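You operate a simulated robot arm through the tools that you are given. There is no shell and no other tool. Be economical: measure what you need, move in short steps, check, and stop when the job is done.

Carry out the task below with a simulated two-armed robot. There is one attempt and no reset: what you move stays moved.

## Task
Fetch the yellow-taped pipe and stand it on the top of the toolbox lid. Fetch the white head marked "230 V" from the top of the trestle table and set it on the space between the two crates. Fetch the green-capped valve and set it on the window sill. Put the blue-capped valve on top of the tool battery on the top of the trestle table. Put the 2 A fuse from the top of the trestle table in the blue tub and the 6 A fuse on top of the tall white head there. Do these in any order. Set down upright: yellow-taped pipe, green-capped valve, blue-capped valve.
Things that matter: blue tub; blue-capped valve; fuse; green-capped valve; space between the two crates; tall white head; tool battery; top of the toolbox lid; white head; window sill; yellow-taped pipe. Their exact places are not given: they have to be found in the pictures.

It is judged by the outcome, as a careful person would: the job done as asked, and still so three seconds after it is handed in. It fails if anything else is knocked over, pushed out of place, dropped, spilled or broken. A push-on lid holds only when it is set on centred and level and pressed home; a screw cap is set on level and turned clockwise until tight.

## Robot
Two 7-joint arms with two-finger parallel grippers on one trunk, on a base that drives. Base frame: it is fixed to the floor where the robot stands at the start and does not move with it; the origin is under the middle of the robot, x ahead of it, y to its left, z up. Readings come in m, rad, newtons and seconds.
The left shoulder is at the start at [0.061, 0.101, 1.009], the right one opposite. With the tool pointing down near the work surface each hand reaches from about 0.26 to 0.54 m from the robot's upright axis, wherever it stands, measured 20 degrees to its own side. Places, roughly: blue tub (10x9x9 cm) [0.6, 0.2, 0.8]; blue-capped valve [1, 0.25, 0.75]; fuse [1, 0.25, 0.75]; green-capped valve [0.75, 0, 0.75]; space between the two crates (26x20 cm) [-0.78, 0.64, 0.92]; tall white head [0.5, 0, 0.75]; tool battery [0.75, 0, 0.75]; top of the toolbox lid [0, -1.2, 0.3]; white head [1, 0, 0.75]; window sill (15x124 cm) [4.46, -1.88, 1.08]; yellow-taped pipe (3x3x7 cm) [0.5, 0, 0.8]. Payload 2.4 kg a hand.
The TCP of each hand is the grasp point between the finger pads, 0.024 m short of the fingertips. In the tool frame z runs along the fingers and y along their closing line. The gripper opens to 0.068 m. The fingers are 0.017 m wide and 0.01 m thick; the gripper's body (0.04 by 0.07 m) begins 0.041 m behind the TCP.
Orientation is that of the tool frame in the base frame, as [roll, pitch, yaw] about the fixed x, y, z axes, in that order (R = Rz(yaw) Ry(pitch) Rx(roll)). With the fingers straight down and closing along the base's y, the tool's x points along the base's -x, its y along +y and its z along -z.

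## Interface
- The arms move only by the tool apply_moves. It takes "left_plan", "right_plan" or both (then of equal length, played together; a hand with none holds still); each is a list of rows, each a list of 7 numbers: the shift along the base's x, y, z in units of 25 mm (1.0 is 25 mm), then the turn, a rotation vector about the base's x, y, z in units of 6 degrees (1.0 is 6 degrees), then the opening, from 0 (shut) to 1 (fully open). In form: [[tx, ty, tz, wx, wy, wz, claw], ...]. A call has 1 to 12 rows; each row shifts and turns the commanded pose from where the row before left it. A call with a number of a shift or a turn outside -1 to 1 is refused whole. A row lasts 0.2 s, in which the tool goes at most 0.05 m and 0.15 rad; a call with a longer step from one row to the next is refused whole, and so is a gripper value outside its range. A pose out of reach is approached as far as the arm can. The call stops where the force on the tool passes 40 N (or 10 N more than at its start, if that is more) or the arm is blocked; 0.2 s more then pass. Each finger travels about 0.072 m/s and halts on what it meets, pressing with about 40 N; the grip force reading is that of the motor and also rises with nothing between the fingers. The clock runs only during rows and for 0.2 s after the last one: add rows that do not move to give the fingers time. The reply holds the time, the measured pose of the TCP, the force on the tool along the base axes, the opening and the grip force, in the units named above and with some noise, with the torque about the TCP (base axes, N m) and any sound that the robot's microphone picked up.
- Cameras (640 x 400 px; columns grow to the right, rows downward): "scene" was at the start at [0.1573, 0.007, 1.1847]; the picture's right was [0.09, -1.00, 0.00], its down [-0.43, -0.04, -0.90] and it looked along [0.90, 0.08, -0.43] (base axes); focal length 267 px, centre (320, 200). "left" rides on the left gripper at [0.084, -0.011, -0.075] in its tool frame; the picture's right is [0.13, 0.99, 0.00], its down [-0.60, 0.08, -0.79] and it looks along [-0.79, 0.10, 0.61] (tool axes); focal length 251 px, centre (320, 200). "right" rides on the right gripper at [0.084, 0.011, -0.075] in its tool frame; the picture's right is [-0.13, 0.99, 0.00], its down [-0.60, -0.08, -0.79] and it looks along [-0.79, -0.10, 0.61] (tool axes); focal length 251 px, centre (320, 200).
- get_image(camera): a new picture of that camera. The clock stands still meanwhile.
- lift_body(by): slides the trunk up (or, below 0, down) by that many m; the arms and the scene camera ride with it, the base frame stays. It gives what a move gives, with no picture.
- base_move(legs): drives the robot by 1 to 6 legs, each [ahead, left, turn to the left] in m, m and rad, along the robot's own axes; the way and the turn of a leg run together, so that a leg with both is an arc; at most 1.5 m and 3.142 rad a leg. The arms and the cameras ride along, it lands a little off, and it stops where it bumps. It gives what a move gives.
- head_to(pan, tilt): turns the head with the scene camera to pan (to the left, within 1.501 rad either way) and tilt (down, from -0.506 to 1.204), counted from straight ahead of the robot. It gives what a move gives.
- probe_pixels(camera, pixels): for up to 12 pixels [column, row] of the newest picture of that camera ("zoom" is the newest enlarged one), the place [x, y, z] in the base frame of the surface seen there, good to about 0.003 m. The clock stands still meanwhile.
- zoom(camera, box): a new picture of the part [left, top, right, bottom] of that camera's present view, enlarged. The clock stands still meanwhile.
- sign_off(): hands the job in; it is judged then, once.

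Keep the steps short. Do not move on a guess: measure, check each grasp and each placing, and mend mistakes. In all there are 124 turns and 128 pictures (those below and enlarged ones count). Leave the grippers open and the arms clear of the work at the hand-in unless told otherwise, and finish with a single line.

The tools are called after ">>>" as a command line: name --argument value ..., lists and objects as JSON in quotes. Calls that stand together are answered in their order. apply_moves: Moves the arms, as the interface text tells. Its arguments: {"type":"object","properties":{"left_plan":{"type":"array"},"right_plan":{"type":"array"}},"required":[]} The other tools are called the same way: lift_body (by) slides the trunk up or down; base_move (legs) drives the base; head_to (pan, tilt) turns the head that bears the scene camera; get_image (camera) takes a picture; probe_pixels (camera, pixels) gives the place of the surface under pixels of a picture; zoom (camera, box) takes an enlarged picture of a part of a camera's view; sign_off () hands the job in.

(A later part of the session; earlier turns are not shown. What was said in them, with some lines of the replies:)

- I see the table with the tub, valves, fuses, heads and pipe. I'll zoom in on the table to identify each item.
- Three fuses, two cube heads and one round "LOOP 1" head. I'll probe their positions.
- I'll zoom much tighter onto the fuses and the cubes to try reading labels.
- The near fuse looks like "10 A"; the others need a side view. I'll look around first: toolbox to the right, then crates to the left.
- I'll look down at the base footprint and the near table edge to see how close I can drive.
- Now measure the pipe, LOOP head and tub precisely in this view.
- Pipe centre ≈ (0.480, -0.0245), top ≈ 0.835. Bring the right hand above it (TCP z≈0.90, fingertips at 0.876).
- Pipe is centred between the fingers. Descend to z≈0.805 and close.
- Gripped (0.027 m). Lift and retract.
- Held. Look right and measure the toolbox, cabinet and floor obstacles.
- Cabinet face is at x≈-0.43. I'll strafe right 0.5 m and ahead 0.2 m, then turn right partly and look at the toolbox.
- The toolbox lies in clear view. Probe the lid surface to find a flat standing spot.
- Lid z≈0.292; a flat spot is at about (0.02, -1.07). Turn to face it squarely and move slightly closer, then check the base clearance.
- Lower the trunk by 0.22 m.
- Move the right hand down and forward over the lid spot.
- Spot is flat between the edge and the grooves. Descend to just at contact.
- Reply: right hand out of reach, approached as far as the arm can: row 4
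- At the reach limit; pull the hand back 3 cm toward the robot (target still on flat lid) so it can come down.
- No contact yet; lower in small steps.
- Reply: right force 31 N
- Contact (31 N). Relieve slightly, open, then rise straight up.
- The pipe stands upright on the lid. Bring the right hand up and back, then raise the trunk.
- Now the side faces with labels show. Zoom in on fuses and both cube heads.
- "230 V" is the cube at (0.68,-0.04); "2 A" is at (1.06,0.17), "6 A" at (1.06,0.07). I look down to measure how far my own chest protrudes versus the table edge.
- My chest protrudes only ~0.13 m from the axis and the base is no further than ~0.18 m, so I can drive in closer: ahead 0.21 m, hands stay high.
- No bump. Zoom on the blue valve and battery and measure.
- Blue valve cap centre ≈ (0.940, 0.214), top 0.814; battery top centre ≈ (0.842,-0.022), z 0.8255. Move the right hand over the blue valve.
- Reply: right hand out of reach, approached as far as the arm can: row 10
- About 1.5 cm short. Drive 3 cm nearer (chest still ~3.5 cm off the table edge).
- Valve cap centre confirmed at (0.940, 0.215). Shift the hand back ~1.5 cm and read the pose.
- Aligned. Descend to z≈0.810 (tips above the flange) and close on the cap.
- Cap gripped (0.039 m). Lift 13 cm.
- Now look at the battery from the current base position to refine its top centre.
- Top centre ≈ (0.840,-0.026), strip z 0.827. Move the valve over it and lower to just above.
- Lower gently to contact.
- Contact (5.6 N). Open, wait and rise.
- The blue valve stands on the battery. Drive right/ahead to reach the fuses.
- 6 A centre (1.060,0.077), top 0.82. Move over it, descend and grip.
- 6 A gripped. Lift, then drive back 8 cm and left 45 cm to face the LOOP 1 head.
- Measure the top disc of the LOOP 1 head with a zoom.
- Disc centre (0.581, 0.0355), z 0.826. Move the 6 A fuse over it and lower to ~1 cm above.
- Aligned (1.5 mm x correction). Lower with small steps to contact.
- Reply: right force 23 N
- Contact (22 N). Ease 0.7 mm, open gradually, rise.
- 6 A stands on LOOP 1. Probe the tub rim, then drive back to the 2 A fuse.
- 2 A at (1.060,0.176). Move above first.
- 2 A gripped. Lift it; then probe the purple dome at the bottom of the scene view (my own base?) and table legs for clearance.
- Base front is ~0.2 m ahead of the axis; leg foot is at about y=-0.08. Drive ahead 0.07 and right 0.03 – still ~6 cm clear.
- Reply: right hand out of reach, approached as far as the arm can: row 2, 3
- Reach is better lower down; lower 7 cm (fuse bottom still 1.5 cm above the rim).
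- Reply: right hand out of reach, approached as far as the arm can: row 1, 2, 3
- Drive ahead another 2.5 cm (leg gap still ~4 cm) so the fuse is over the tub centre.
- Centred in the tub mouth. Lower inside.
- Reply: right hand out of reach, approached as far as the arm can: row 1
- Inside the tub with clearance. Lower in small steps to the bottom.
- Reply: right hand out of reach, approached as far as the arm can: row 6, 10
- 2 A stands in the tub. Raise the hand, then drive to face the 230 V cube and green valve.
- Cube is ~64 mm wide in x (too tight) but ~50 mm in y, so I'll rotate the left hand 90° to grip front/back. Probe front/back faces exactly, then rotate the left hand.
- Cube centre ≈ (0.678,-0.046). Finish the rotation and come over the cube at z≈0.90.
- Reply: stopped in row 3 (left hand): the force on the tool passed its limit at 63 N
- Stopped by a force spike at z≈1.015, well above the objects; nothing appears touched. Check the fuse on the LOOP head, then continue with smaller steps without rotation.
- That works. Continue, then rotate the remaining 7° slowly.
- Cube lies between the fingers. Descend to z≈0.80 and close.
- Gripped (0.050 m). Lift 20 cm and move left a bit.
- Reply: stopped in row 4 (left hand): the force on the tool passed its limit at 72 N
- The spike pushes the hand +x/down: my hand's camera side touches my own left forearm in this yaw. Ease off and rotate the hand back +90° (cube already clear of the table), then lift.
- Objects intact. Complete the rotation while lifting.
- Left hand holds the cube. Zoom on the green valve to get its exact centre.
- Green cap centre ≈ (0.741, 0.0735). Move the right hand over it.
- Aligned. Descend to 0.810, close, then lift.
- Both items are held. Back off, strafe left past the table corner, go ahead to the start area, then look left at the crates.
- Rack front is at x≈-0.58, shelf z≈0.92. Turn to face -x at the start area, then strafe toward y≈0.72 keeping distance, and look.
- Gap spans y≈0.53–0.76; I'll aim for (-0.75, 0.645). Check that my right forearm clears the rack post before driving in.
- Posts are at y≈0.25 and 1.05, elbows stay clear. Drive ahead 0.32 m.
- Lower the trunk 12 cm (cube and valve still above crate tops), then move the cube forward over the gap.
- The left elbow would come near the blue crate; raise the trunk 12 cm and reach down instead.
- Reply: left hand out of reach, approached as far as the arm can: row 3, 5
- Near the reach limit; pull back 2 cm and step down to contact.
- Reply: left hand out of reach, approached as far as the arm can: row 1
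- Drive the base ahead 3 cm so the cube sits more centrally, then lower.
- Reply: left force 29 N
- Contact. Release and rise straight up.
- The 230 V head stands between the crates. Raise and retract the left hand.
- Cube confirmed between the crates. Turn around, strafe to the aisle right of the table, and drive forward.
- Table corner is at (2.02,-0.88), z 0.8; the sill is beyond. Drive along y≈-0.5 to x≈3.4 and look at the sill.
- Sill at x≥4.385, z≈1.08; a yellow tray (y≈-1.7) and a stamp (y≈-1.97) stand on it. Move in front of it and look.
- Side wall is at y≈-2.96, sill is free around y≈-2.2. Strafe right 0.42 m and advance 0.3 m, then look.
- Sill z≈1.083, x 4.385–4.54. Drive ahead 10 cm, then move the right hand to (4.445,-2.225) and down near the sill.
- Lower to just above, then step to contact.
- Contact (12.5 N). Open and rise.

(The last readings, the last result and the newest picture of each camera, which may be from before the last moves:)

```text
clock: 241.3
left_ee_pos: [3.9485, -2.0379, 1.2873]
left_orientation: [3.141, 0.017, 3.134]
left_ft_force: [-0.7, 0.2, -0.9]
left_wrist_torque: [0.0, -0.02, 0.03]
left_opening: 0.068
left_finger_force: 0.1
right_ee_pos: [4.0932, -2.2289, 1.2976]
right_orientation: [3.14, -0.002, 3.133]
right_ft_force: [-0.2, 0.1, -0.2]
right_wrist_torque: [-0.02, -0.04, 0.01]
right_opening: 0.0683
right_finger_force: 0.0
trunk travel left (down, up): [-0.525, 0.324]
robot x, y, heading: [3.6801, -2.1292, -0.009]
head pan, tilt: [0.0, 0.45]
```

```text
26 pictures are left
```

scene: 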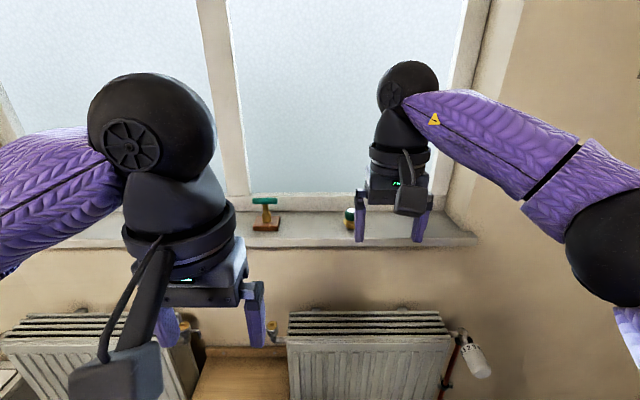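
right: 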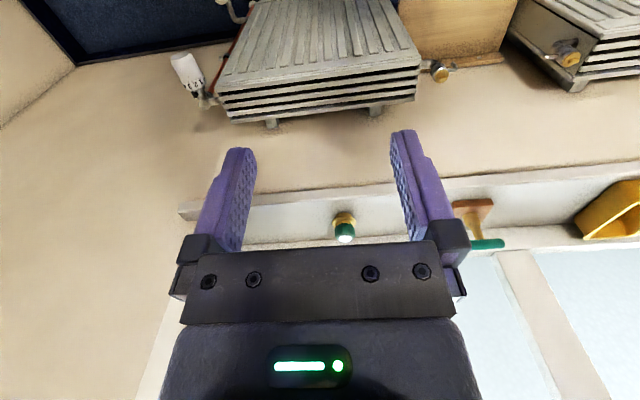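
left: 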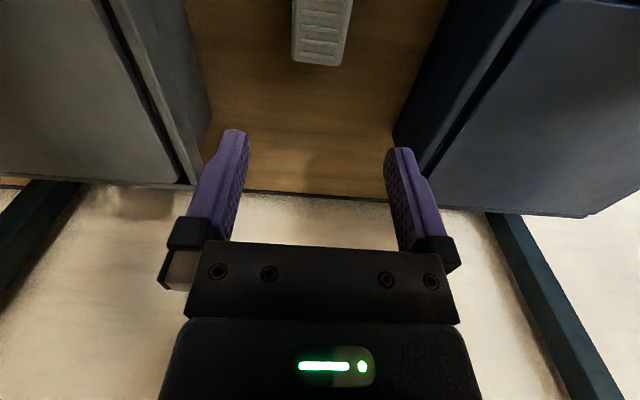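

The green valve stands upright on the sill. Turn toward the trestle table for a final check of everything.

>>> base_move --legs '[[0, 0, 2.5]]'

>>> head_to --pan 0.0 --tilt 0.2

>>> get_image --camera "scene"

```text
clock: 247.6
left_ee_pos: [3.4018, -2.0401, 1.2876]
left_orientation: [3.142, 0.015, -0.656]
left_ft_force: [0.1, 0.5, 0.4]
left_wrist_torque: [0.02, 0.0, -0.02]
left_opening: 0.0679
left_finger_force: 0.0
right_ee_pos: [3.4008, -1.8013, 1.2968]
right_orientation: [-3.141, -0.001, -0.656]
right_ft_force: [0.0, -0.3, -0.8]
right_wrist_torque: [-0.01, 0.0, 0.03]
right_opening: 0.0678
right_finger_force: 0.0
trunk travel left (down, up): [-0.525, 0.324]
robot x, y, heading: [3.6757, -2.1352, 2.489]
head pan, tilt: [0.0, 0.45]
```

```text
clock: 248.4
left_ee_pos: [3.4023, -2.0413, 1.2871]
left_orientation: [3.14, 0.016, -0.657]
left_ft_force: [1.0, 0.3, 0.6]
left_wrist_torque: [-0.01, -0.02, 0.0]
left_opening: 0.068
left_finger_force: 0.0
right_ee_pos: [3.4004, -1.8038, 1.2971]
right_orientation: [3.14, -0.002, -0.656]
right_ft_force: [0.0, -0.3, 0.8]
right_wrist_torque: [0.03, 0.01, -0.01]
right_opening: 0.0682
right_finger_force: 0.1
trunk travel left (down, up): [-0.525, 0.324]
robot x, y, heading: [3.6756, -2.1288, 2.487]
head pan, tilt: [0.0, 0.201]
```

```text
25 pictures are left
```

scene: 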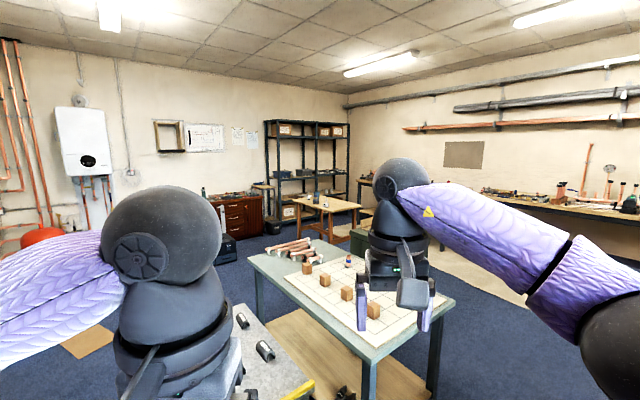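

>>> zoom --camera "scene" --box '[285, 180, 365, 230]'

>>> zoom --camera "scene" --box '[195, 150, 355, 270]'

```text
8.00 times, centred on (325, 205) of scene
```

zoom: 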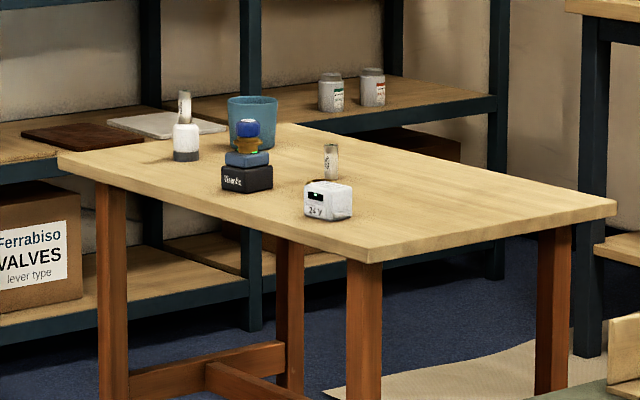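

```text
3.33 times, centred on (275, 210) of scene
```

zoom: 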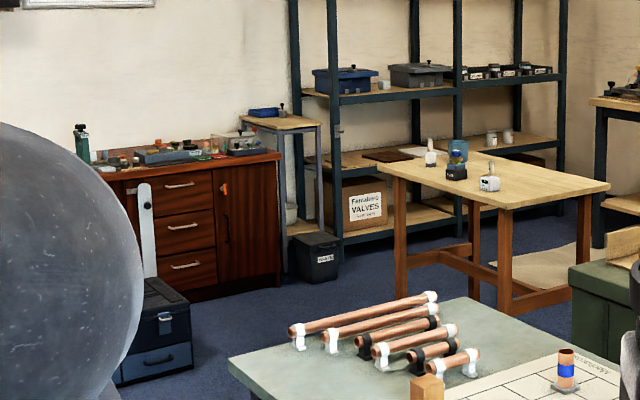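

>>> zoom --camera "scene" --box '[302, 188, 330, 206]'

```text
16.00 times, centred on (316, 197) of scene
```

zoom: 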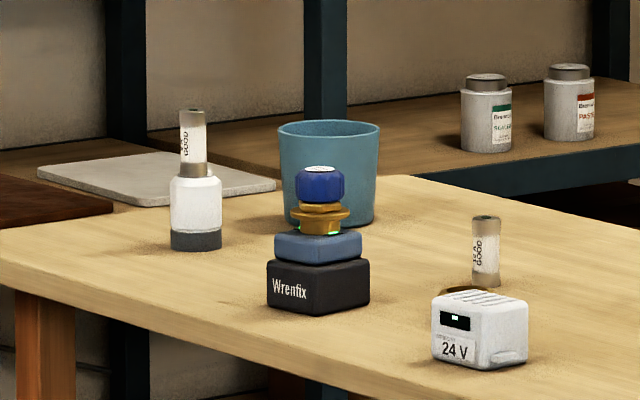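

Everything stands as asked: the 6 A fuse on the tall head, the blue valve on the battery, the cube between the crates. Grippers are open and clear. Handing in.

>>> sign_off

```text
The job is handed in.
```

All six items were set down as asked and the job is handed in; the last look showed everything in place except the pipe on the toolbox and the 2 A fuse inside the tub, which were out of view then but standing when last seen.
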